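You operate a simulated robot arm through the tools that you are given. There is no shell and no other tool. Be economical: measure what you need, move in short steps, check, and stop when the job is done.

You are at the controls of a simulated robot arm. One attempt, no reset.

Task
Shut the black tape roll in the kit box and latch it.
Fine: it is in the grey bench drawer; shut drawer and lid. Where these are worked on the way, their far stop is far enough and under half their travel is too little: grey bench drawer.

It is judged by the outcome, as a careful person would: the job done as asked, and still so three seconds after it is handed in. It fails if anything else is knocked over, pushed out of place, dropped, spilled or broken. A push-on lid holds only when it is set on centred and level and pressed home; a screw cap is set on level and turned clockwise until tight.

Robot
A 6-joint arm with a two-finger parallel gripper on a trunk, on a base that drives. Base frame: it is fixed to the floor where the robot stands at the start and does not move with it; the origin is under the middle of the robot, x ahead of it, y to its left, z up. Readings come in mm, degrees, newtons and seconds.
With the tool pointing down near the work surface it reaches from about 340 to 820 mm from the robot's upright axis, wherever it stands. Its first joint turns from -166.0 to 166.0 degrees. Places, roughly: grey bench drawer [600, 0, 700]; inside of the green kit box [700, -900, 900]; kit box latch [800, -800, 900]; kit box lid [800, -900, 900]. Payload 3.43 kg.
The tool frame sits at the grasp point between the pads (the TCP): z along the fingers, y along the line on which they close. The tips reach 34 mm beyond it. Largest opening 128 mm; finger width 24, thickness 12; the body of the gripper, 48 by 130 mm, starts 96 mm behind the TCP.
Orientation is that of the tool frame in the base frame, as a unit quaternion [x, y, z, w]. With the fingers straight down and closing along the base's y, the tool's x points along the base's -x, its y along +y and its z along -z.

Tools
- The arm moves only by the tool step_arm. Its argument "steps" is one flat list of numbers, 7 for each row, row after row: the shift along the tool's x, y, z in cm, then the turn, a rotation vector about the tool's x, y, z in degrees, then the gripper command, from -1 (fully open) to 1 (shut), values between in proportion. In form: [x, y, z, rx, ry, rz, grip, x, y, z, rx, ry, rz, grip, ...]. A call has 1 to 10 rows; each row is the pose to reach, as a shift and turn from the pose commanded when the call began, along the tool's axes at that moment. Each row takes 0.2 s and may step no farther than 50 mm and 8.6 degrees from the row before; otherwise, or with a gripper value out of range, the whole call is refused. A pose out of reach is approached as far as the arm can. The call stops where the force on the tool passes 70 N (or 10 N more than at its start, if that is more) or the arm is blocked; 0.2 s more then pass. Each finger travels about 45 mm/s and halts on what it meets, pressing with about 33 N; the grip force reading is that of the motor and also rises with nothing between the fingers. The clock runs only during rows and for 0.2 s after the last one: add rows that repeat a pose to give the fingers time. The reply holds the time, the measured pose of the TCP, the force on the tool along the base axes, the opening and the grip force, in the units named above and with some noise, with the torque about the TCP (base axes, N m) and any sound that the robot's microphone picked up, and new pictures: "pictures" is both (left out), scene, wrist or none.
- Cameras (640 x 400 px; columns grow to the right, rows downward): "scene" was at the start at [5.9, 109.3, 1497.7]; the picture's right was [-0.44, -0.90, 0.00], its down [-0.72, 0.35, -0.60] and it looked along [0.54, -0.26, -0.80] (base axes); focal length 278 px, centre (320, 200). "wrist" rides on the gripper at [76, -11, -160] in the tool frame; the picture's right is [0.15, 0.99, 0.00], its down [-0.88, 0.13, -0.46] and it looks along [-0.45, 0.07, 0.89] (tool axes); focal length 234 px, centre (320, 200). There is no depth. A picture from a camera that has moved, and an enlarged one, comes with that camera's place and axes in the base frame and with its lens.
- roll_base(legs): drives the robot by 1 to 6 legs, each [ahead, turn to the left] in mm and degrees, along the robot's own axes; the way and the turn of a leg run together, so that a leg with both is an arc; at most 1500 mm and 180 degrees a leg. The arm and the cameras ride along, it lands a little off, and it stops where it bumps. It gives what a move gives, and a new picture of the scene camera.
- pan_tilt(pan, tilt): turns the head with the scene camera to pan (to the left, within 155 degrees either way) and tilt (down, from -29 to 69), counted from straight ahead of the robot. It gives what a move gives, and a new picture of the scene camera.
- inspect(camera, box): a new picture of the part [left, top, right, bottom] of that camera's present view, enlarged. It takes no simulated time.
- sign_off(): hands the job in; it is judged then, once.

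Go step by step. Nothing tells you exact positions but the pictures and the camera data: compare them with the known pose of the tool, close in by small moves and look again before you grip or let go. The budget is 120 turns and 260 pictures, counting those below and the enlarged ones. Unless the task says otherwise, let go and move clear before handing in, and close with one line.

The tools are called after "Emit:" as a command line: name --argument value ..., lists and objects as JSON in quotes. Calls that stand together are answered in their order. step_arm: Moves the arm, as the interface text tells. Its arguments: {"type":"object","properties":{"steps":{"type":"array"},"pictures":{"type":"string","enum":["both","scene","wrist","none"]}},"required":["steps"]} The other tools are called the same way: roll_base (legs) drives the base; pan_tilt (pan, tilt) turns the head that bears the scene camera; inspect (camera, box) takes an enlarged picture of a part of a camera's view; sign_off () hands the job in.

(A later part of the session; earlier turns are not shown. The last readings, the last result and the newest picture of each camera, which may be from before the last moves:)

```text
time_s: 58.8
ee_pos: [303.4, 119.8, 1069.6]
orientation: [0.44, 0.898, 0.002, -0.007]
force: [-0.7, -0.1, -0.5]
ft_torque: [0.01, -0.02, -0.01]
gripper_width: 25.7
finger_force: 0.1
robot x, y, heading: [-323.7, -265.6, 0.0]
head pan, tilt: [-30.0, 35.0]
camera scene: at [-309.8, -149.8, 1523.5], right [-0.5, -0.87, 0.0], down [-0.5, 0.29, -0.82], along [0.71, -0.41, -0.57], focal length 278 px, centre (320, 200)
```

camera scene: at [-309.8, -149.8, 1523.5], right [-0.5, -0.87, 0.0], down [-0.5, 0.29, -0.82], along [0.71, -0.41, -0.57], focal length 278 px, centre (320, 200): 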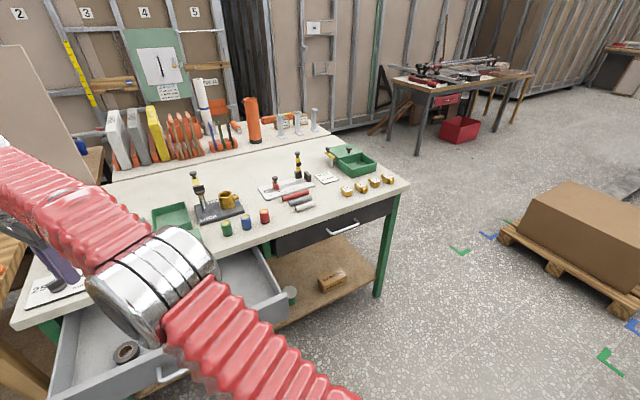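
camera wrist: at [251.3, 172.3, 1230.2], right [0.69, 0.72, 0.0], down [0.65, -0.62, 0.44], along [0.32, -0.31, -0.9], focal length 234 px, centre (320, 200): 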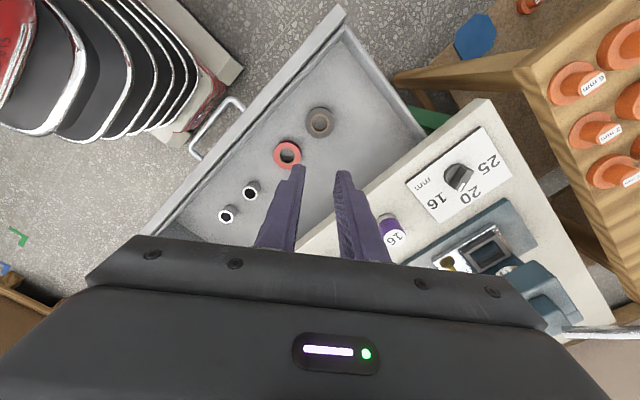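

The roll slipped out at the start of the lift and is still lying in its place; the tips only held its upper edge. I go back down, a bit deeper this time, feeling for the floor.

Emit:
step_arm --steps '[0, 0, 5, 0, 0, 0, -1, 0, 0, 10, 0, 0, 0, -1, 0, 0, 15, 0, 0, 0, -1, 0, 0, 20, 0, 0, 0, -1, 0, 0, 25, 0, 0, 0, -1, 0, 0, 29, 0, 0, 0, -1, 0, 0, 31, 0, 0, 0, -1, 0, 0, 32, 0, 0, 0, -1, 0, 0, 32.5, 0, 0, 0, -1]' --pictures "wrist"

Emit:
step_arm --steps '[0, 0, 0.2, 0, 0, 0, -1, 0, 0, 0.4, 0, 0, 0, -1, 0, 0, 0.6, 0, 0, 0, -1]' --pictures "none"

```text
time_s: 60.8
ee_pos: [301.0, 125.9, 747.7]
orientation: [0.44, 0.898, 0.003, -0.008]
force: [0.1, 2.0, 17.1]
ft_torque: [-0.78, 0.75, 0.02]
gripper_width: 126.9
finger_force: 0.1
robot x, y, heading: [-325.2, -265.1, -0.1]
head pan, tilt: [-30.0, 35.0]
camera wrist: at [248.1, 178.6, 908.2], right [0.69, 0.72, 0.0], down [0.65, -0.62, 0.44], along [0.32, -0.3, -0.9], focal length 234 px, centre (320, 200)
```

wrist: 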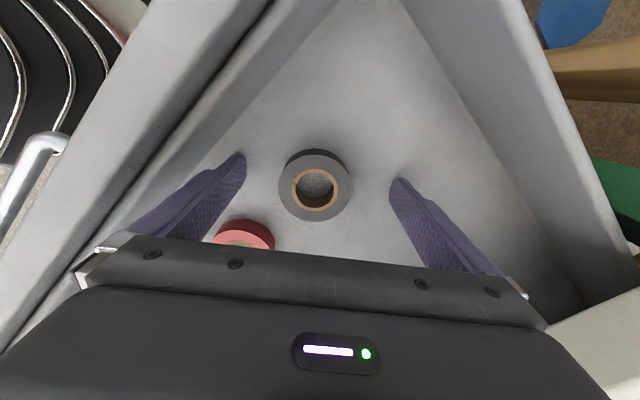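

```text
time_s: 61.6
ee_pos: [303.3, 126.9, 746.0]
orientation: [0.44, 0.898, 0.005, -0.006]
force: [-0.3, -2.4, 5.1]
ft_torque: [-0.37, 0.25, 0.19]
gripper_width: 128.0
finger_force: 0.3
robot x, y, heading: [-326.5, -263.5, -0.2]
head pan, tilt: [-30.0, 35.0]
stopped in row 3: the force on the tool passed its limit at 72 N (the readings are from after the stop); the commanded pose is now the measured one
```

Floor contact is at TCP z≈746, so depth was right; the grip itself needs to be firmer and the lift gentler. I centre and level, close fully, and lift slowly by 10 mm.

Emit:
step_arm --steps '[0.2, -0.4, -0.1, 0, -0.9, 0, -1, 0.2, -0.4, -0.1, 0, -0.9, 0, 0, 0.2, -0.4, -0.1, 0, -0.9, 0, 1, 0.2, -0.4, -0.1, 0, -0.9, 0, 1, 0.2, -0.4, -0.1, 0, -0.9, 0, 1, 0.2, -0.4, -0.1, 0, -0.9, 0, 1, 0.2, -0.4, -0.1, 0, -0.9, 0, 1, 0.2, -0.4, -0.1, 0, -0.9, 0, 1]' --pictures "none"

Emit:
inspect --camera "wrist" --box '[220, 110, 420, 235]'

Emit:
step_arm --steps '[0, 0, -0.3, 0, 0, 0, 1, 0, 0, -0.6, 0, 0, 0, 1, 0, 0, -1.0, 0, 0, 0, 1, 0, 0, -1.5, 0, 0, 0, 1, 0, 0, -2, 0, 0, 0, 1]' --pictures "wrist"

```text
time_s: 63.4
ee_pos: [299.9, 125.3, 747.7]
orientation: [0.44, 0.898, 0.002, 0.001]
force: [0.6, -0.3, -0.4]
ft_torque: [0.02, -0.01, 0.0]
gripper_width: 57.2
finger_force: 33.5
robot x, y, heading: [-328.1, -266.3, 0.0]
head pan, tilt: [-30.0, 35.0]
```

```text
3.20 times, centred on (320, 172) of wrist
camera zoom: at [243.7, 180.8, 907.3], right [0.69, 0.72, 0.0], down [0.64, -0.62, 0.46], along [0.33, -0.31, -0.89], focal length 749 px, centre (320, 288)
```

zoom: 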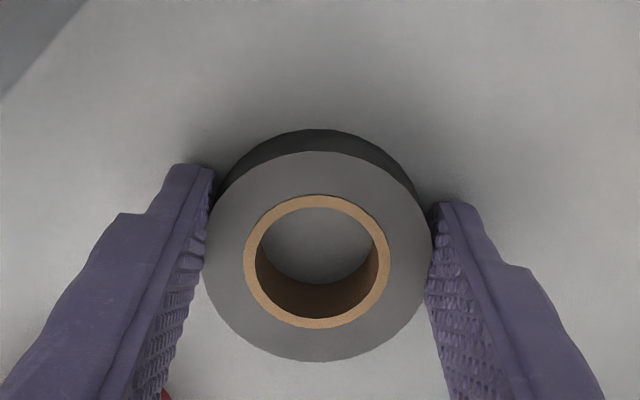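

```text
time_s: 64.6
ee_pos: [299.8, 124.8, 766.1]
orientation: [0.44, 0.898, 0.001, 0.002]
force: [0.2, 0.0, -0.4]
ft_torque: [0.03, 0.01, -0.01]
gripper_width: 57.4
finger_force: 33.0
robot x, y, heading: [-325.9, -265.5, -0.2]
head pan, tilt: [-30.0, 35.0]
camera wrist: at [244.2, 180.1, 926.5], right [0.69, 0.72, 0.0], down [0.64, -0.62, 0.46], along [0.33, -0.32, -0.89], focal length 234 px, centre (320, 200)
```

wrist: 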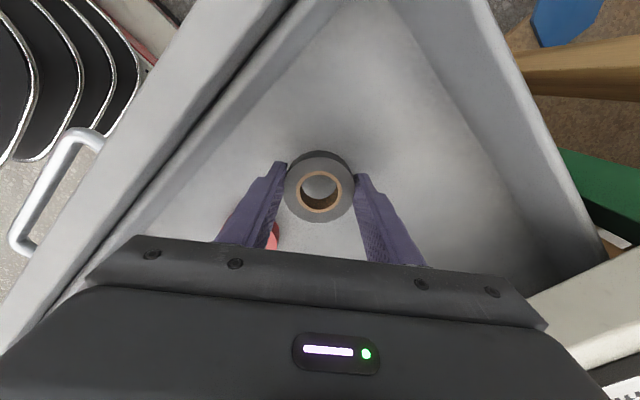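

The roll is held now (57 mm, 33 N). I lift on gently with a ramp.

Emit:
step_arm --steps '[0, 0, -1, 0, 0, 0, 1, 0, 0, -3, 0, 0, 0, 1, 0, 0, -6, 0, 0, 0, 1, 0, 0, -9, 0, 0, 0, 1, 0, 0, -12, 0, 0, 0, 1, 0, 0, -15, 0, 0, 0, 1, 0, 0, -18, 0, 0, 0, 1, 0, 0, -20, 0, 0, 0, 1, 0, 0, -21, 0, 0, 0, 1]' --pictures "wrist"

```text
time_s: 66.6
ee_pos: [297.8, 125.8, 979.6]
orientation: [0.44, 0.898, 0.001, 0.002]
force: [0.1, 1.0, -0.7]
ft_torque: [0.03, -0.02, -0.01]
gripper_width: 57.0
finger_force: 33.1
robot x, y, heading: [-327.1, -267.1, -0.1]
head pan, tilt: [-30.0, 35.0]
camera wrist: at [242.8, 180.2, 1139.4], right [0.69, 0.72, 0.0], down [0.64, -0.62, 0.46], along [0.33, -0.31, -0.89], focal length 234 px, centre (320, 200)
```

wrist: 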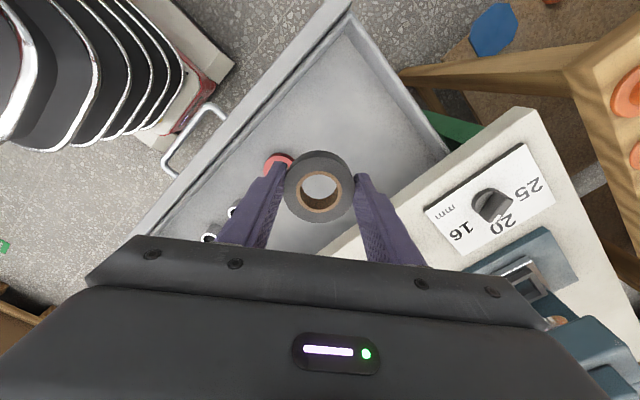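

Roll secure. I tuck the arm in and drive right toward the kit box, with a sideways run along the bench.

Emit:
step_arm --steps '[-0.5, -1.5, -0.5, 0, 0, 0, 1, -1.6, -4.6, -1.4, 0, 0, 0, 1, -2.9, -8.4, -2.5, 0, 0, 0, 1, -4.2, -12.2, -3.6, 0, 0, 0, 1, -5.5, -16, -4.8, 0, 0, 0, 1, -6.8, -19.8, -6, 0, 0, 0, 1, -8, -23.3, -7, 0, 0, 0, 1, -8.8, -25.5, -7.5, 0, 0, 0, 1]' --pictures "none"

Emit:
roll_base --legs '[[0, -90], [590, 0], [0, 90]]'

```text
time_s: 68.4
ee_pos: [150.5, -101.4, 1051.0]
orientation: [0.44, 0.898, 0.002, 0.002]
force: [0.2, -0.1, -0.6]
ft_torque: [0.0, 0.0, 0.0]
gripper_width: 57.3
finger_force: 33.6
robot x, y, heading: [-325.7, -264.8, -0.1]
head pan, tilt: [-30.0, 35.0]
```

```text
time_s: 82.2
ee_pos: [144.9, -888.1, 1054.0]
orientation: [0.628, 0.778, 0.001, 0.002]
force: [0.2, 0.7, -0.7]
ft_torque: [0.0, 0.0, -0.02]
gripper_width: 57.2
finger_force: 33.4
robot x, y, heading: [-358.0, -838.6, -27.9]
head pan, tilt: [-30.0, 35.0]
stopped in leg 3: the robot was blocked; the commanded pose is now the measured one
camera scene: at [-291.1, -745.0, 1523.5], right [-0.85, -0.53, 0.0], down [-0.31, 0.48, -0.82], along [0.44, -0.69, -0.57], focal length 278 px, centre (320, 200)
```

scene: 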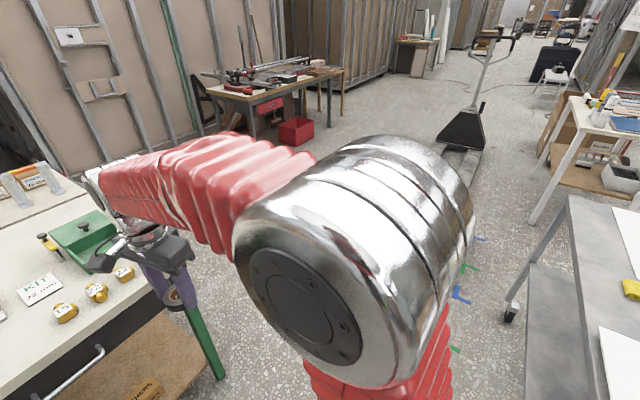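

The last turn was blocked at heading −28°; something touches the base, possibly the cart on the right rear. I look before moving.

Emit:
pan_tilt --pan -120 --tilt 60

Emit:
pan_tilt --pan 140 --tilt 60

Emit:
pan_tilt --pan 35 --tilt 60

```text
time_s: 83.8
ee_pos: [144.4, -887.6, 1052.4]
orientation: [0.628, 0.778, 0.001, 0.003]
force: [-0.7, -0.3, 0.0]
ft_torque: [0.01, 0.0, -0.01]
gripper_width: 57.1
finger_force: 32.8
robot x, y, heading: [-355.7, -839.2, -27.5]
head pan, tilt: [-120.0, 60.0]
camera scene: at [-394.5, -706.2, 1489.2], right [-0.53, 0.85, 0.0], down [0.73, 0.46, -0.5], along [-0.42, -0.27, -0.87], focal length 278 px, centre (320, 200)
```

scene: 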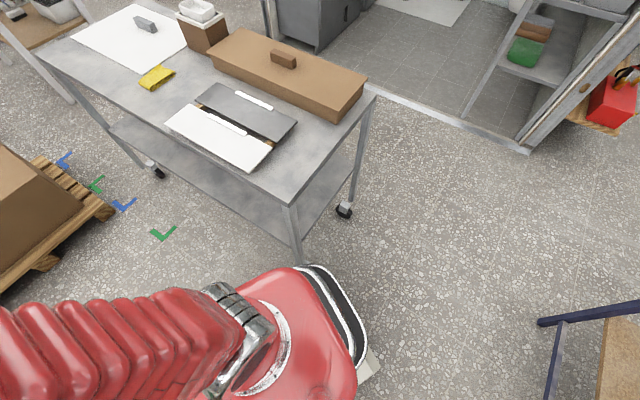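

```text
time_s: 87.4
ee_pos: [144.6, -887.2, 1052.9]
orientation: [0.629, 0.778, 0.0, 0.003]
force: [0.1, -0.5, 0.2]
ft_torque: [-0.01, 0.0, 0.0]
gripper_width: 57.5
finger_force: 33.0
robot x, y, heading: [-356.2, -840.0, -28.0]
head pan, tilt: [140.0, 60.0]
camera scene: at [-363.5, -608.9, 1489.2], right [0.93, 0.38, 0.0], down [0.33, -0.8, -0.5], along [-0.19, 0.46, -0.87], focal length 278 px, centre (320, 200)
```

scene: 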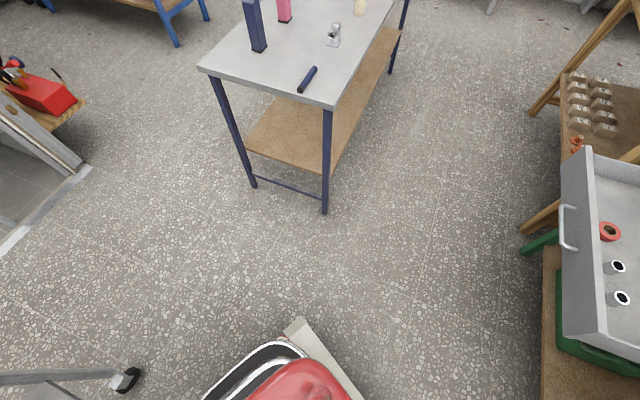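

```text
time_s: 89.2
ee_pos: [143.1, -886.4, 1053.0]
orientation: [0.629, 0.778, 0.001, 0.002]
force: [0.7, -0.3, 0.3]
ft_torque: [0.03, -0.01, -0.01]
gripper_width: 57.2
finger_force: 32.9
robot x, y, heading: [-357.0, -838.2, -27.6]
head pan, tilt: [35.0, 60.0]
camera scene: at [-272.1, -662.1, 1489.2], right [0.13, -0.99, 0.0], down [-0.86, -0.11, -0.5], along [0.5, 0.06, -0.87], focal length 278 px, centre (320, 200)
```

scene: 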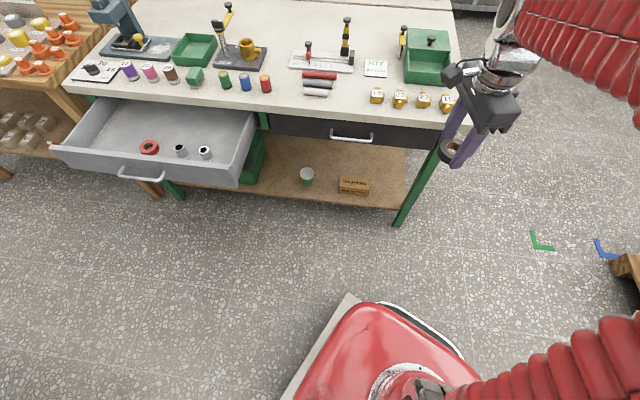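

The base's right rear sits against the cart's near leg. I pull forward away from it, then straighten up and approach the bench end.

Emit:
roll_base --legs '[[170, 0], [0, 28]]'

Emit:
pan_tilt --pan -120 --tilt 50

Emit:
pan_tilt --pan 5 --tilt 45

```text
time_s: 92.9
ee_pos: [264.1, -732.6, 1052.5]
orientation: [0.429, 0.903, 0.0, 0.002]
force: [1.2, -0.4, -0.8]
ft_torque: [0.0, -0.01, 0.0]
gripper_width: 57.4
finger_force: 33.8
robot x, y, heading: [-207.0, -937.5, -1.0]
head pan, tilt: [35.0, 60.0]
camera scene: at [-209.0, -740.2, 1489.2], right [0.56, -0.83, 0.0], down [-0.72, -0.49, -0.5], along [0.41, 0.28, -0.87], focal length 278 px, centre (320, 200)
```

scene: 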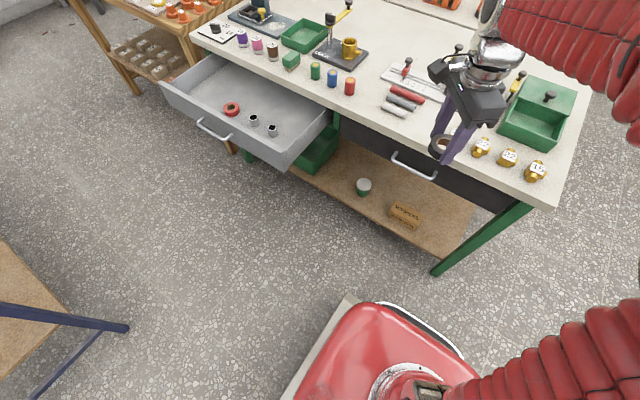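

```text
time_s: 95.3
ee_pos: [263.7, -732.7, 1054.5]
orientation: [0.429, 0.903, 0.001, 0.003]
force: [0.1, 0.1, -0.5]
ft_torque: [0.02, -0.02, 0.01]
gripper_width: 57.3
finger_force: 32.9
robot x, y, heading: [-206.1, -940.6, -1.1]
head pan, tilt: [-120.0, 50.0]
camera scene: at [-303.7, -843.8, 1501.8], right [-0.86, 0.51, 0.0], down [0.39, 0.66, -0.64], along [-0.33, -0.55, -0.77], focal length 278 px, centre (320, 200)
```

scene: 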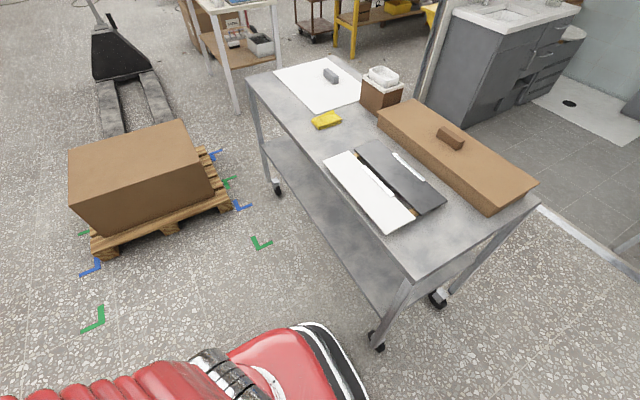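

```text
time_s: 97.3
ee_pos: [262.9, -732.9, 1053.3]
orientation: [0.429, 0.903, 0.001, 0.002]
force: [-0.3, -0.3, -0.2]
ft_torque: [0.02, 0.02, 0.0]
gripper_width: 57.4
finger_force: 32.8
robot x, y, heading: [-207.2, -935.6, -1.1]
head pan, tilt: [5.0, 45.0]
camera scene: at [-183.1, -771.8, 1508.7], right [0.07, -1.0, 0.0], down [-0.71, -0.05, -0.71], along [0.71, 0.05, -0.71], focal length 278 px, centre (320, 200)
```

scene: 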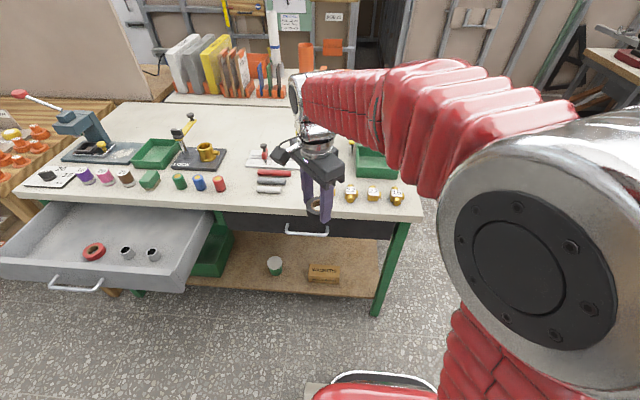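

The cart stands undisturbed. I drive forward to the bench beside the kit box.

Emit:
roll_base --legs '[[190, 1]]'

Emit:
pan_tilt --pan -15 --tilt 45

```text
time_s: 99.2
ee_pos: [451.2, -722.4, 1053.0]
orientation: [0.419, 0.908, 0.001, 0.002]
force: [-0.4, -0.4, -0.1]
ft_torque: [0.03, 0.03, 0.0]
gripper_width: 57.2
finger_force: 33.1
robot x, y, heading: [-13.4, -937.6, 0.7]
head pan, tilt: [5.0, 45.0]
camera scene: at [5.2, -773.6, 1508.7], right [0.1, -1.0, 0.0], down [-0.7, -0.07, -0.71], along [0.7, 0.07, -0.71], focal length 278 px, centre (320, 200)
```

scene: 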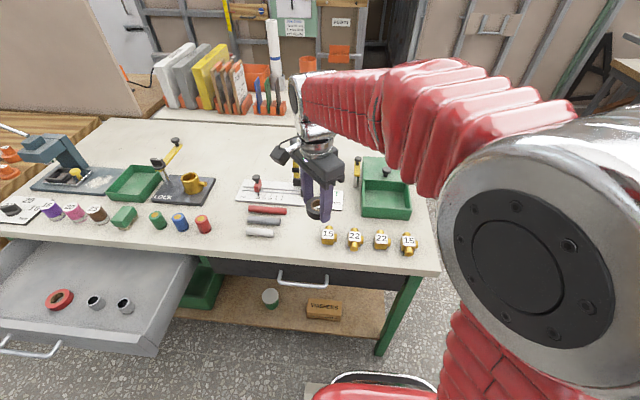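

```text
time_s: 100.0
ee_pos: [450.9, -724.2, 1053.4]
orientation: [0.419, 0.908, 0.001, 0.002]
force: [-0.1, 0.0, -0.6]
ft_torque: [0.03, -0.01, 0.01]
gripper_width: 57.4
finger_force: 32.7
robot x, y, heading: [-16.6, -939.2, 0.2]
head pan, tilt: [-15.0, 45.0]
camera scene: at [3.0, -801.7, 1508.7], right [-0.25, -0.97, 0.0], down [-0.69, 0.18, -0.71], along [0.68, -0.18, -0.71], focal length 278 px, centre (320, 200)
```

scene: 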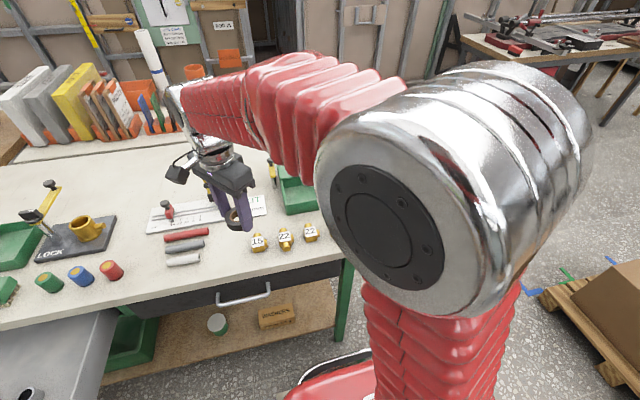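

The elbow hides the box at this pan; I turn back to pan 8° and zoom in on the kit box.

Emit:
pan_tilt --pan 8 --tilt 45

Emit:
inspect --camera "scene" --box '[300, 130, 460, 230]'

Emit:
inspect --camera "wrist" --box '[0, 0, 640, 400]'

```text
time_s: 100.9
ee_pos: [451.4, -723.2, 1053.0]
orientation: [0.419, 0.908, 0.001, 0.002]
force: [-0.8, -0.1, -0.6]
ft_torque: [0.0, -0.05, -0.02]
gripper_width: 57.2
finger_force: 32.7
robot x, y, heading: [-13.4, -939.6, 0.4]
head pan, tilt: [8.0, 45.0]
camera scene: at [4.7, -769.5, 1508.7], right [0.15, -0.99, 0.0], down [-0.7, -0.1, -0.71], along [0.7, 0.1, -0.71], focal length 278 px, centre (320, 200)
```

scene: 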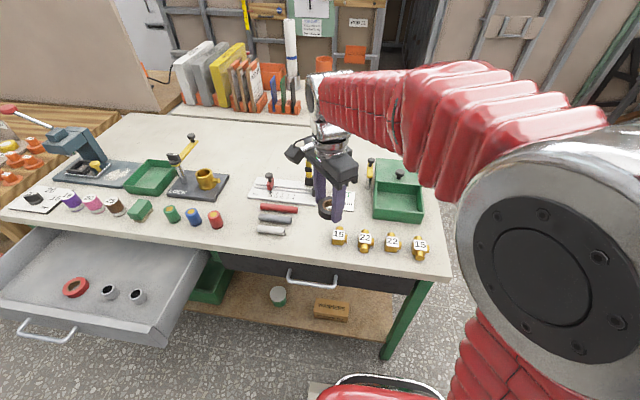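

```text
4.00 times, centred on (380, 180) of scene
camera zoom: at [4.7, -769.5, 1508.7], right [0.15, -0.99, 0.0], down [-0.7, -0.1, -0.71], along [0.7, 0.1, -0.71], focal length 1114 px, centre (80, 280)
```

zoom: 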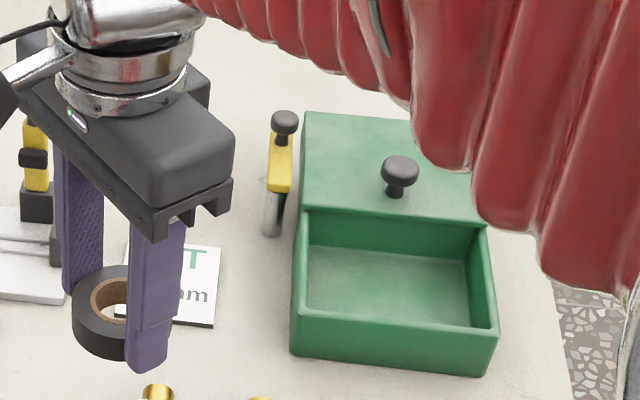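

```text
1.00 times, centred on (320, 200) of wrist (not enlarged: the box is as wide or as high as the picture)
camera zoom: at [392.7, -671.6, 1212.9], right [0.66, 0.75, 0.0], down [0.67, -0.59, 0.46], along [0.35, -0.3, -0.89], focal length 234 px, centre (320, 200)
```

zoom: 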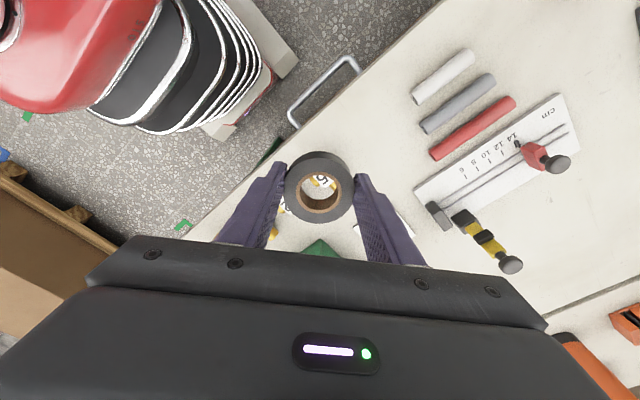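

I see it now: the green box's lid (black knob) is slid back, leaving the front half open over roughly x 590–710, y −990 to −848, with the rim near z=902; the yellow lever on its left is the latch. I turn the tool square and carry the roll over the opening.

Emit:
step_arm --steps '[-1.4, 0.13, 0, 0, 0, -2.5, 1, -5.5, 0.5, 0, 0, 0, -9.9, 1, -10.2, 0.94, 0, 0, 0, -18.3, 1, -14.9, 1.4, 0, 0, 0, -26.7, 1, -19.6, 1.8, 0, 0, 0, -35.1, 1, -23.8, 2.2, 0, 0, 0, -42.6, 1, -26.6, 2.45, 0, 0, 0, -47.6, 1, -27.7, 2.55, 0, 0, 0, -49.6, 1]'

```text
time_s: 102.7
ee_pos: [650.6, -917.1, 1056.1]
orientation: [-0.002, 1.0, 0.0, 0.002]
force: [0.0, -0.7, -0.2]
ft_torque: [0.0, 0.05, 0.02]
gripper_width: 57.2
finger_force: 32.7
robot x, y, heading: [-14.1, -938.8, 0.8]
head pan, tilt: [8.0, 45.0]
camera scene: at [4.8, -769.5, 1508.7], right [0.15, -0.99, 0.0], down [-0.7, -0.11, -0.71], along [0.7, 0.11, -0.71], focal length 278 px, centre (320, 200)
camera wrist: at [574.3, -926.9, 1215.4], right [-0.15, 0.99, 0.0], down [0.88, 0.13, 0.46], along [0.45, 0.07, -0.89], focal length 234 px, centre (320, 200)
```

scene: 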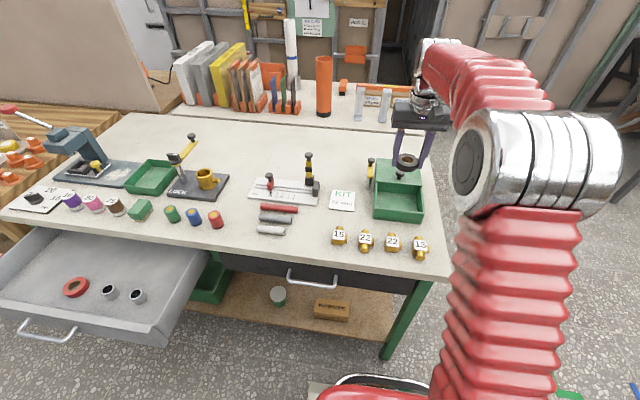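
wrist: 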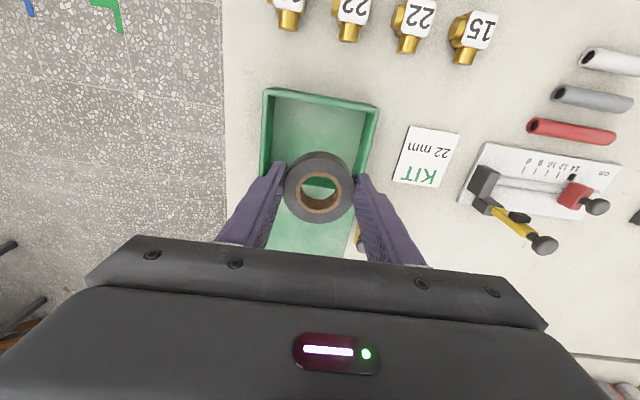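

The roll hangs centred over the open tray. I lower it to just above the box floor.

Emit:
step_arm --steps '[0, 0, 1.5, 0, 0, 0, 1, 0, 0, 4.5, 0, 0, 0, 1, 0, 0, 7.5, 0, 0, 0, 1, 0, 0, 10.5, 0, 0, 0, 1, 0, 0, 12.5, 0, 0, 0, 1, 0, 0, 13.5, 0, 0, 0, 1]'

Emit:
inspect --camera "scene" --box '[340, 130, 460, 230]'

```text
time_s: 104.1
ee_pos: [651.5, -918.3, 920.5]
orientation: [-0.001, 1.0, 0.0, 0.003]
force: [0.3, -1.0, -0.5]
ft_torque: [0.0, 0.03, 0.0]
gripper_width: 57.2
finger_force: 32.5
robot x, y, heading: [-11.5, -935.3, 0.6]
head pan, tilt: [8.0, 45.0]
camera scene: at [4.9, -769.4, 1508.7], right [0.15, -0.99, 0.0], down [-0.7, -0.11, -0.71], along [0.7, 0.11, -0.71], focal length 278 px, centre (320, 200)
camera wrist: at [575.3, -927.9, 1079.8], right [-0.15, 0.99, 0.0], down [0.88, 0.13, 0.46], along [0.45, 0.07, -0.89], focal length 234 px, centre (320, 200)
```

scene: 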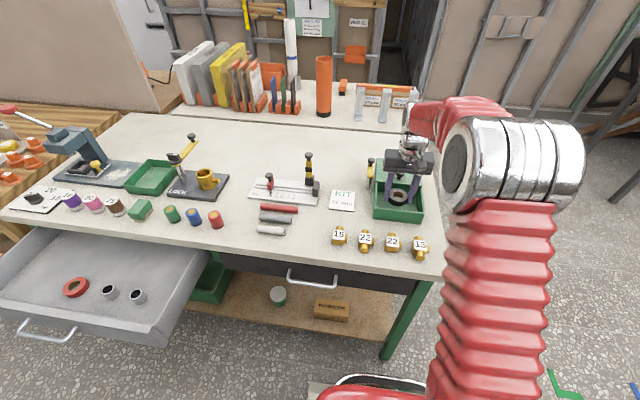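
wrist: 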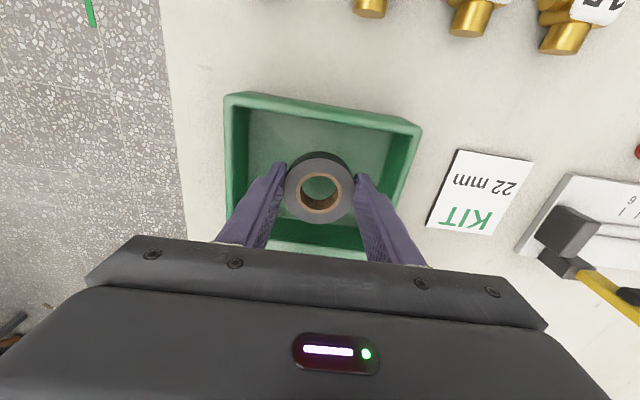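

```text
4.00 times, centred on (400, 180) of scene
camera zoom: at [4.9, -769.4, 1508.7], right [0.15, -0.99, 0.0], down [-0.7, -0.11, -0.71], along [0.7, 0.11, -0.71], focal length 1114 px, centre (0, 280)
```

zoom: 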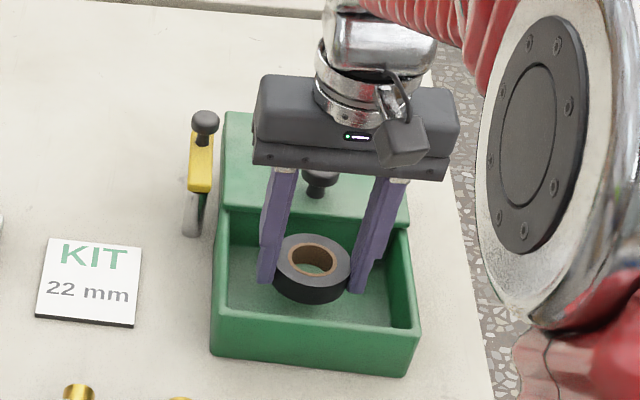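

Well placed inside the rim. I lower the last centimetre until it touches.

Emit:
step_arm --steps '[0, 0, 0.5, 0, 0, 0, 1, 0, 0, 0.9, 0, 0, 0, 1, 0, 0, 1.2, 0, 0, 0, 1, 0, 0, 1.2, 0, 0, 0, 1]' --pictures "none"

```text
time_s: 105.1
ee_pos: [652.4, -918.2, 908.3]
orientation: [0.0, 1.0, -0.001, 0.002]
force: [0.2, 0.1, -0.5]
ft_torque: [-0.01, -0.02, -0.02]
gripper_width: 57.5
finger_force: 32.7
robot x, y, heading: [-18.2, -938.8, 0.5]
head pan, tilt: [8.0, 45.0]
```

Emit:
step_arm --steps '[0, 0, 0.2, 0, 0, 0, 1, 0, 0, 0.4, 0, 0, 0, 1, 0, 0, 0.6, 0, 0, 0, 1, 0, 0, 0.6, 0, 0, 0, 1]' --pictures "none"

```text
time_s: 106.1
ee_pos: [652.6, -917.7, 901.5]
orientation: [-0.001, 1.0, 0.0, 0.002]
force: [0.6, -0.9, -0.2]
ft_torque: [-0.01, 0.03, 0.03]
gripper_width: 57.3
finger_force: 32.7
robot x, y, heading: [-14.9, -940.6, 0.7]
head pan, tilt: [8.0, 45.0]
```

No contact yet; I continue in 1–2 mm steps.

Emit:
step_arm --steps '[0, 0, 0.1, 0, 0, 0, 1, 0, 0, 0.2, 0, 0, 0, 1, 0, 0, 0.3, 0, 0, 0, 1, 0, 0, 0.4, 0, 0, 0, 1]' --pictures "none"

Emit:
inspect --camera "wrist" --box '[200, 80, 440, 230]'

```text
time_s: 107.1
ee_pos: [652.3, -916.8, 896.2]
orientation: [-0.001, 1.0, 0.001, 0.002]
force: [-0.2, 0.0, -0.6]
ft_torque: [-0.02, 0.03, 0.07]
gripper_width: 57.6
finger_force: 32.9
robot x, y, heading: [-12.1, -941.1, 0.4]
head pan, tilt: [8.0, 45.0]
```

```text
2.67 times, centred on (320, 155) of wrist
camera zoom: at [575.5, -927.1, 1056.4], right [-0.15, 0.99, 0.0], down [0.88, 0.13, 0.46], along [0.45, 0.07, -0.89], focal length 624 px, centre (320, 320)
```

zoom: 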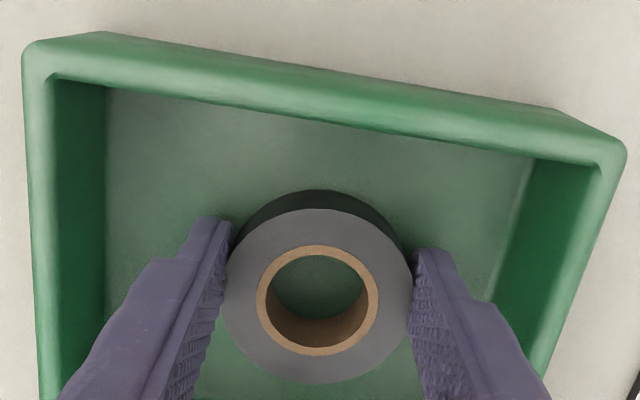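

Emit:
step_arm --steps '[0, 0, 0.15, 0, 0, 0, 1, 0, 0, 0.3, 0, 0, 0, 1, 0, 0, 0.45, 0, 0, 0, 1, 0, 0, 0.6, 0, 0, 0, 1, 0, 0, 0.75, 0, 0, 0, 1]' --pictures "none"

```text
time_s: 108.3
ee_pos: [652.8, -918.2, 893.2]
orientation: [-0.001, 1.0, 0.0, 0.004]
force: [-5.6, -0.5, 25.2]
ft_torque: [-0.1, 0.44, -0.07]
gripper_width: 57.2
finger_force: 33.2
robot x, y, heading: [-12.8, -939.3, 0.6]
head pan, tilt: [8.0, 45.0]
```

Contact with the box floor at z≈894. I open slightly, within the box walls, and rise.

Emit:
step_arm --steps '[0, 0, -0.2, 0, 0, 0, 0, 0, 0, -0.2, 0, 0, 0, -0.3, 0, 0, -0.2, 0, 0, 0, -0.3, 0, 0, -0.2, 0, 0, 0, -0.3, 0, 0, -2, 0, 0, 0, -0.3, 0, 0, -6, 0, 0, 0, -0.3, 0, 0, -10.5, 0, 0, 0, -0.3, 0, 0, -15, 0, 0, 0, -0.3]'

Emit:
inspect --camera "wrist" --box '[160, 40, 480, 240]'

```text
time_s: 110.1
ee_pos: [647.0, -919.1, 1042.1]
orientation: [-0.001, 1.0, 0.0, 0.002]
force: [-0.8, 0.5, 0.2]
ft_torque: [-0.03, 0.01, -0.02]
gripper_width: 83.2
finger_force: 0.1
robot x, y, heading: [-12.8, -941.9, 0.4]
head pan, tilt: [8.0, 45.0]
camera scene: at [5.1, -769.4, 1508.6], right [0.15, -0.99, 0.0], down [-0.7, -0.11, -0.71], along [0.7, 0.11, -0.71], focal length 278 px, centre (320, 200)
camera wrist: at [571.0, -929.1, 1201.2], right [-0.15, 0.99, 0.0], down [0.88, 0.13, 0.46], along [0.45, 0.07, -0.89], focal length 234 px, centre (320, 200)
```

scene: 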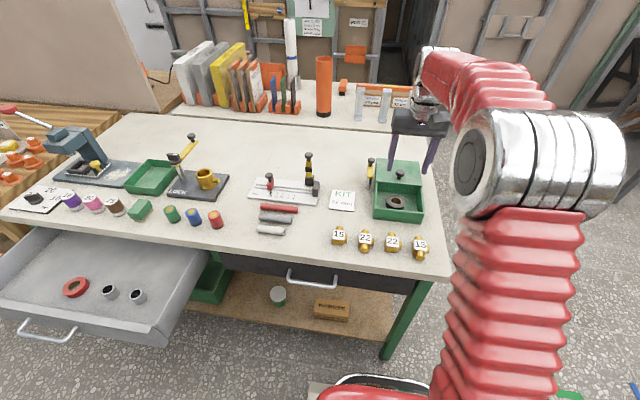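
wrist: 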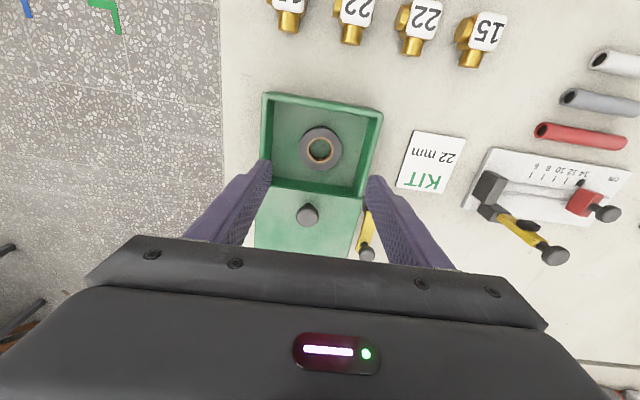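

```text
2.00 times, centred on (320, 140) of wrist
camera zoom: at [571.0, -929.1, 1201.2], right [-0.15, 0.99, 0.0], down [0.88, 0.13, 0.46], along [0.45, 0.07, -0.89], focal length 468 px, centre (320, 320)
```

zoom: 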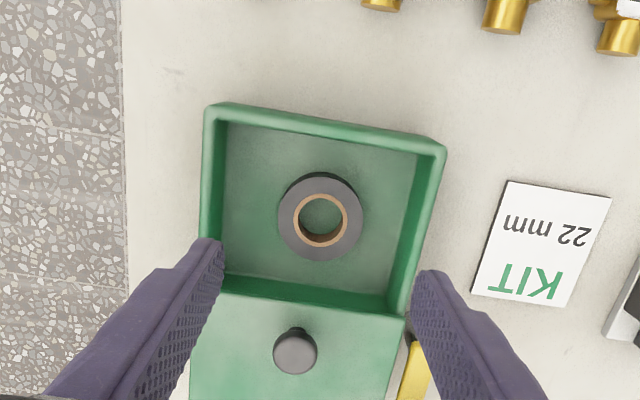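

The tape roll lies flat in the box. Now I examine lid and latch closely to see how they work.

Emit:
inspect --camera "scene" --box '[350, 140, 446, 230]'

Emit:
step_arm --steps '[3, 0, -1, 0, 0, 0, -0.3, 7, 0, -2, 0, 0, 0, -0.3, 11, 0, -3, 0, 0, 0, -0.3, 15, 0, -4, 0, 0, 0, -0.3, 18, 0, -5, 0, 0, 0, -0.3]'

Emit:
inspect --camera "wrist" --box '[200, 130, 440, 280]'

Emit:
inspect --camera "scene" --box '[350, 140, 446, 230]'

```text
4.44 times, centred on (398, 185) of scene
camera zoom: at [5.1, -769.4, 1508.6], right [0.15, -0.99, 0.0], down [-0.7, -0.11, -0.71], along [0.7, 0.11, -0.71], focal length 1237 px, centre (-27, 267)
```

zoom: 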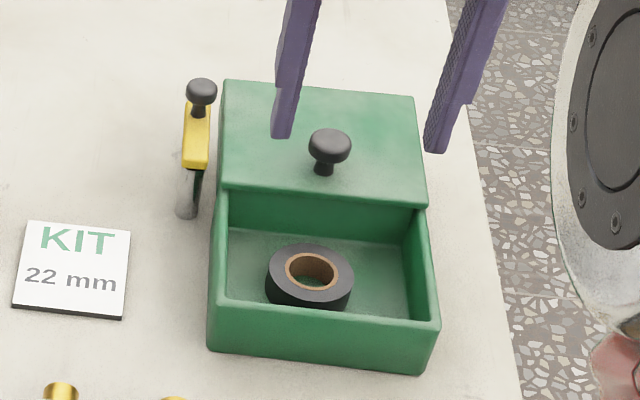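

```text
time_s: 111.3
ee_pos: [471.1, -918.1, 1089.1]
orientation: [-0.001, 1.0, -0.001, 0.002]
force: [-0.1, 0.9, -0.2]
ft_torque: [0.0, 0.0, 0.02]
gripper_width: 83.3
finger_force: 0.1
robot x, y, heading: [-12.5, -943.2, 0.8]
head pan, tilt: [8.0, 45.0]
camera scene: at [5.0, -769.4, 1508.6], right [0.15, -0.99, 0.0], down [-0.7, -0.11, -0.71], along [0.7, 0.11, -0.71], focal length 278 px, centre (320, 200)
camera wrist: at [394.0, -927.7, 1248.6], right [-0.15, 0.99, 0.0], down [0.88, 0.13, 0.46], along [0.45, 0.07, -0.89], focal length 234 px, centre (320, 200)
```

scene: 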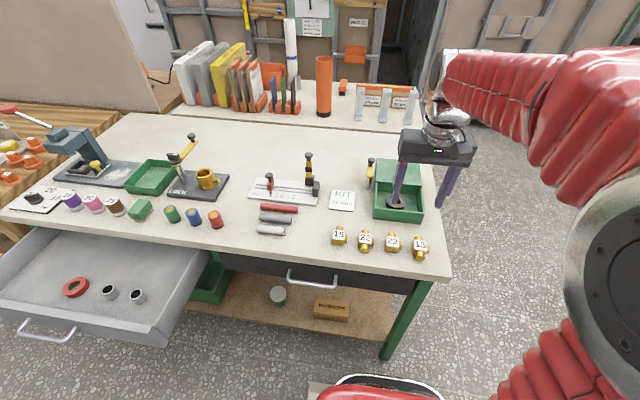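
wrist: 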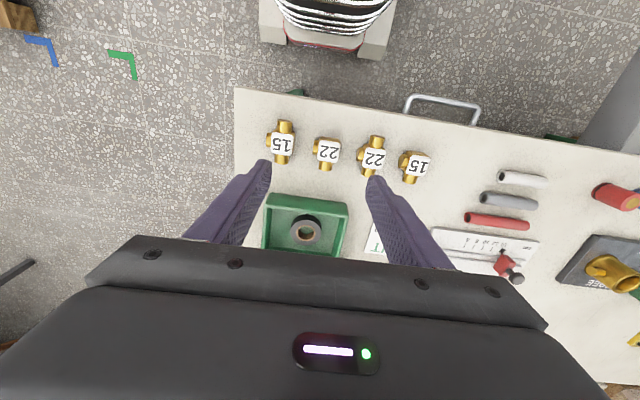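

```text
2.67 times, centred on (320, 205) of wrist
camera zoom: at [394.0, -927.7, 1248.6], right [-0.15, 0.99, 0.0], down [0.88, 0.13, 0.46], along [0.45, 0.07, -0.89], focal length 624 px, centre (320, 187)
```

zoom: 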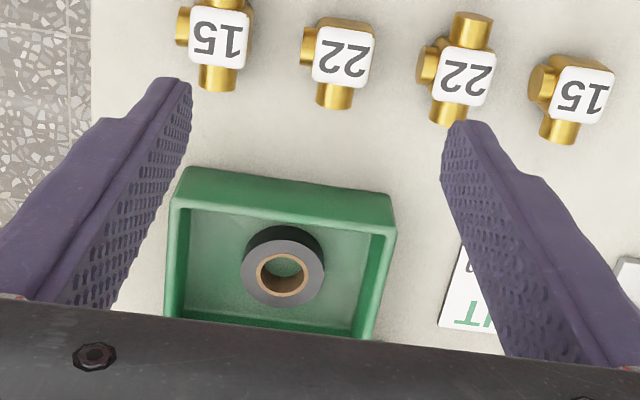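

```text
4.44 times, centred on (398, 185) of scene
camera zoom: at [5.0, -769.4, 1508.6], right [0.15, -0.99, 0.0], down [-0.7, -0.11, -0.71], along [0.7, 0.11, -0.71], focal length 1237 px, centre (-27, 267)
```

zoom: 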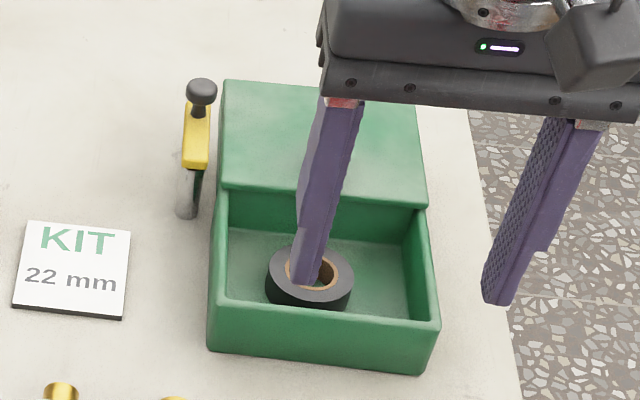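

The lid sits on top, slid back, with its knob top at about [722, −922, 951]; the latch is a yellow arm on a post at about [713, −830] with its knob at [773, −832, 946], swung clear. I go above the lid knob to grip it and slide the lid forward.

Emit:
step_arm --steps '[-4.5, -0.1, 0.6, 0, 0, 0, -0.3, -9, -0.2, 1.2, 0, 0, 0, -0.3, -13.5, -0.3, 1.8, 0, 0, 0, -0.3, -18, -0.4, 2.4, 0, 0, 0, -0.3, -22.5, -0.4, 3, 0, 0, 0, -0.3, -25.1, -0.4, 3.5, 0, 0, 0, -0.3, -25.1, -0.4, 3.5, 0, 0, 0, -0.3]'

```text
time_s: 112.9
ee_pos: [722.5, -918.3, 1053.0]
orientation: [-0.001, 1.0, 0.0, 0.003]
force: [-0.4, -1.2, -0.2]
ft_torque: [-0.05, 0.02, 0.03]
gripper_width: 83.3
finger_force: 0.1
robot x, y, heading: [-13.7, -936.3, 0.5]
head pan, tilt: [8.0, 45.0]
camera scene: at [5.0, -769.4, 1508.7], right [0.15, -0.99, 0.0], down [-0.7, -0.11, -0.71], along [0.7, 0.11, -0.71], focal length 278 px, centre (320, 200)
camera wrist: at [645.7, -929.3, 1213.4], right [-0.15, 0.99, 0.0], down [0.88, 0.13, 0.46], along [0.45, 0.07, -0.89], focal length 234 px, centre (320, 200)
```

scene: 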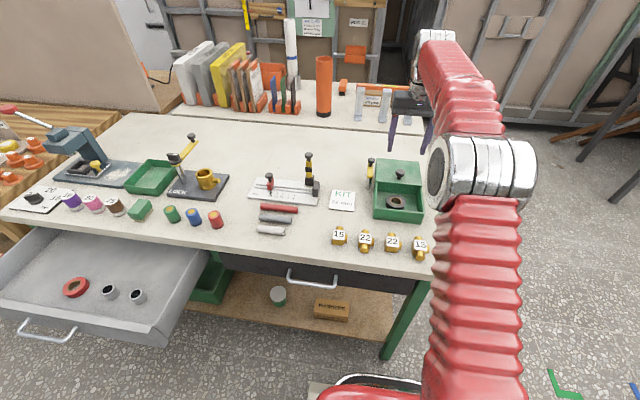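
wrist: 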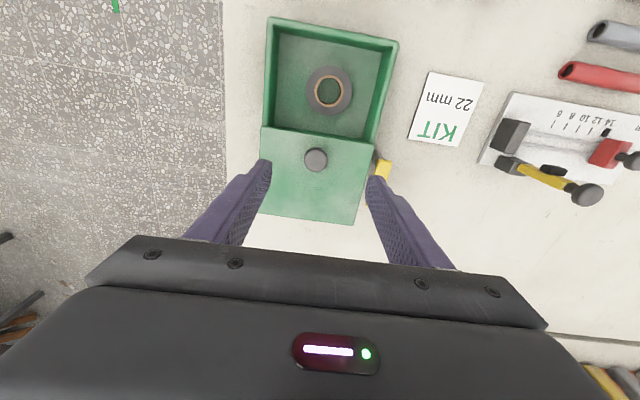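

Lid front edge is at x≈705 and back edge at x≈827; knob centred below at [724, −922]. I descend over the knob.

Emit:
step_arm --steps '[-0.1, -0.4, 3, 0, 0, 0, -0.3, -0.2, -0.4, 6, 0, 0, 0, -0.3, -0.2, -0.4, 8.2, 0, 0, 0, -0.3, -0.2, -0.4, 9.4, 0, 0, 0, -0.3, -0.2, -0.4, 9.4, 0, 0, 0, -0.3]'

Emit:
inspect --camera "scene" --box '[350, 140, 446, 230]'

```text
time_s: 114.1
ee_pos: [724.2, -923.2, 960.2]
orientation: [-0.001, 1.0, 0.001, 0.002]
force: [0.6, -0.2, 0.2]
ft_torque: [-0.01, -0.01, 0.0]
gripper_width: 83.2
finger_force: 0.0
robot x, y, heading: [-13.6, -934.8, 0.6]
head pan, tilt: [8.0, 45.0]
camera scene: at [5.0, -769.4, 1508.7], right [0.15, -0.99, 0.0], down [-0.7, -0.11, -0.71], along [0.7, 0.11, -0.71], focal length 278 px, centre (320, 200)
camera wrist: at [647.5, -933.3, 1120.1], right [-0.15, 0.99, 0.0], down [0.88, 0.13, 0.46], along [0.45, 0.07, -0.89], focal length 234 px, centre (320, 200)
```

scene: 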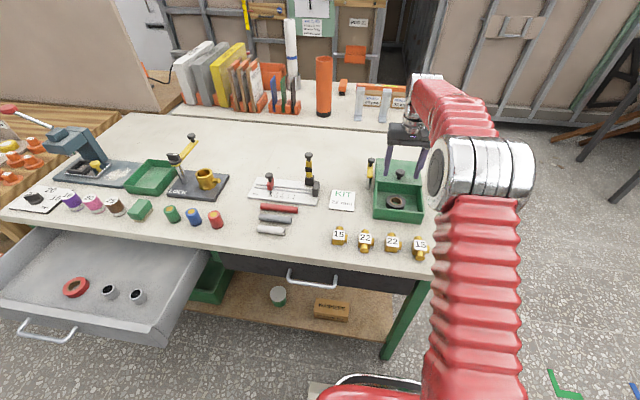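
wrist: 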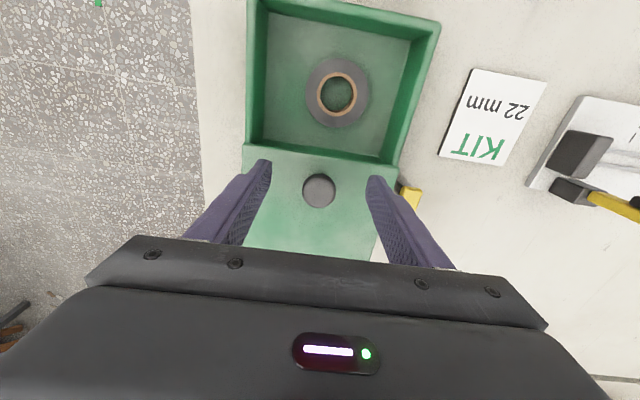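

```text
4.44 times, centred on (398, 185) of scene
camera zoom: at [5.0, -769.4, 1508.7], right [0.15, -0.99, 0.0], down [-0.7, -0.11, -0.71], along [0.7, 0.11, -0.71], focal length 1237 px, centre (-27, 267)
```

zoom: 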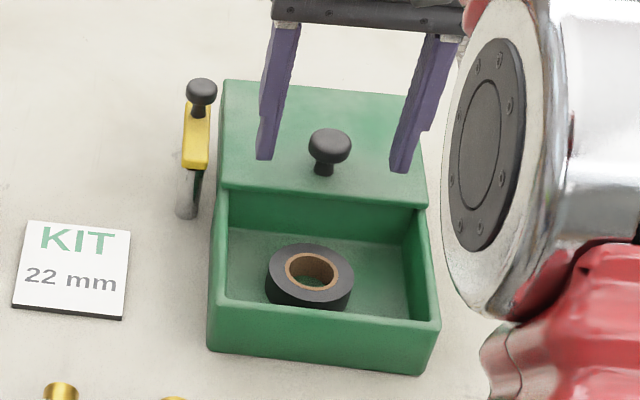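

The fingers straddle the knob correctly. I close on it.

Emit:
step_arm --steps '[0, 0, 0, 0, 0, 0, 0.5, 0, 0, 0, 0, 0, 0, 1, 0, 0, 0, 0, 0, 0, 1, 0, 0, 0, 0, 0, 0, 1, 0, 0, 0, 0, 0, 0, 1]' --pictures "none"

Emit:
inspect --camera "scene" --box '[350, 140, 446, 230]'

```text
time_s: 115.3
ee_pos: [724.2, -923.7, 960.2]
orientation: [-0.001, 1.0, 0.0, 0.003]
force: [-0.5, 4.4, -0.3]
ft_torque: [-0.14, 0.01, 0.01]
gripper_width: 29.2
finger_force: 44.5
robot x, y, heading: [-14.5, -940.0, 0.6]
head pan, tilt: [8.0, 45.0]
```

```text
4.44 times, centred on (398, 185) of scene
camera zoom: at [5.0, -769.3, 1508.6], right [0.15, -0.99, 0.0], down [-0.7, -0.11, -0.71], along [0.7, 0.11, -0.71], focal length 1237 px, centre (-27, 267)
```

zoom: 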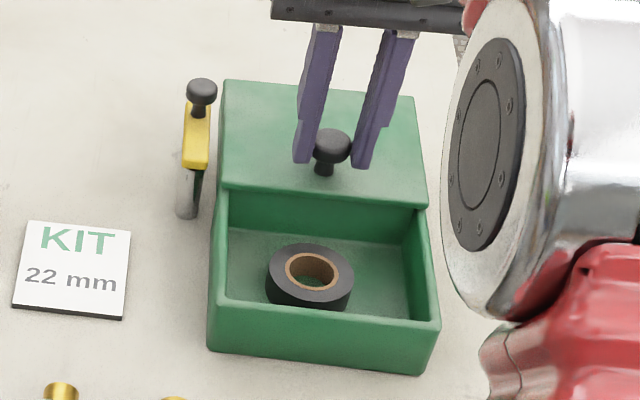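

Knob gripped at 29 mm. I pull the lid toward me (−x).

Emit:
step_arm --steps '[1, 0, 0, 0, 0, 0, 1, 2.5, 0, 0, 0, 0, 0, 1, 4.5, 0, 0, 0, 0, 0, 1, 6, 0, 0, 0, 0, 0, 1]' --pictures "none"

Emit:
inspect --camera "scene" --box '[350, 140, 446, 230]'

```text
time_s: 116.3
ee_pos: [663.6, -921.7, 960.0]
orientation: [-0.001, 1.0, 0.002, 0.001]
force: [-0.3, 28.0, -9.6]
ft_torque: [0.53, 1.19, 0.22]
gripper_width: 29.4
finger_force: 45.4
robot x, y, heading: [-13.0, -940.7, 0.5]
head pan, tilt: [8.0, 45.0]
```

```text
4.44 times, centred on (398, 185) of scene
camera zoom: at [5.3, -768.8, 1508.6], right [0.15, -0.99, 0.0], down [-0.7, -0.11, -0.71], along [0.7, 0.1, -0.71], focal length 1237 px, centre (-27, 267)
```

zoom: 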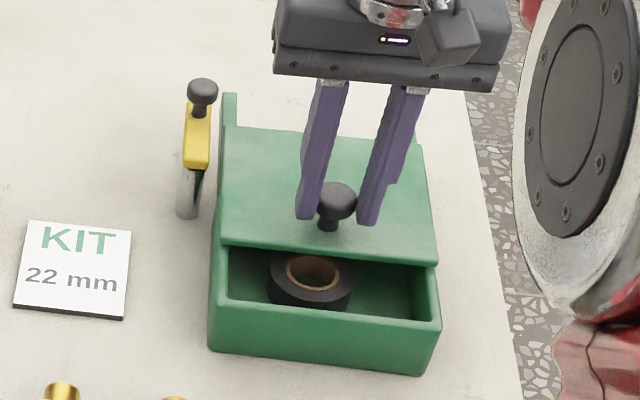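

The lid slides on its rails, with a small sideways load pushing +y. I follow that as I slide the rest until it stops.

Emit:
step_arm --steps '[0, 0.3, 0, 0, 0, 0, 1, 1.5, 0.4, 0, 0, 0, 0, 1, 3, 0.45, 0, 0, 0, 0, 1, 4.2, 0.5, 0, 0, 0, 0, 1]' --pictures "none"

Emit:
inspect --camera "scene" --box '[350, 140, 446, 230]'

```text
time_s: 117.3
ee_pos: [622.5, -922.7, 960.5]
orientation: [-0.001, 1.0, -0.002, 0.003]
force: [0.8, 6.1, -0.6]
ft_torque: [0.51, -0.64, 0.07]
gripper_width: 29.3
finger_force: 45.5
robot x, y, heading: [-15.2, -940.0, 0.6]
head pan, tilt: [8.0, 45.0]
```

```text
4.44 times, centred on (398, 185) of scene
camera zoom: at [4.9, -769.3, 1508.6], right [0.15, -0.99, 0.0], down [-0.7, -0.11, -0.71], along [0.7, 0.11, -0.71], focal length 1237 px, centre (-27, 267)
```

zoom: 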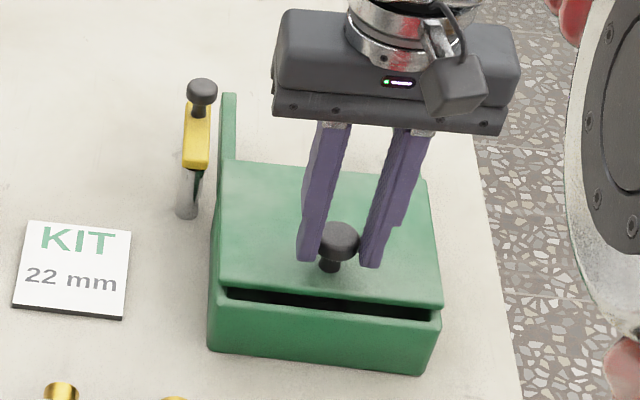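

Nearly shut; I continue to the stop.

Emit:
step_arm --steps '[0.7, 0, 0, 0, 0, 0, 1, 1.4, 0, 0, 0, 0, 0, 1, 2.1, 0, 0, 0, 0, 0, 1, 2.6, 0, 0, 0, 0, 0, 1]' --pictures "none"

Emit:
inspect --camera "scene" --box '[350, 140, 446, 230]'

```text
time_s: 118.3
ee_pos: [593.2, -922.1, 959.0]
orientation: [0.0, 1.0, -0.001, 0.001]
force: [-0.4, -0.3, 0.0]
ft_torque: [-0.03, 0.04, 0.03]
gripper_width: 0.1
finger_force: 33.3
robot x, y, heading: [-15.3, -936.2, 0.6]
head pan, tilt: [8.0, 45.0]
```

```text
4.44 times, centred on (398, 185) of scene
camera zoom: at [4.8, -769.5, 1508.7], right [0.15, -0.99, 0.0], down [-0.7, -0.1, -0.71], along [0.7, 0.1, -0.71], focal length 1237 px, centre (-27, 267)
```

zoom: 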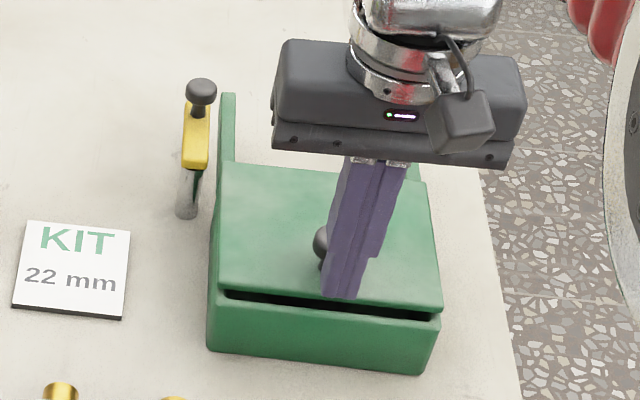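

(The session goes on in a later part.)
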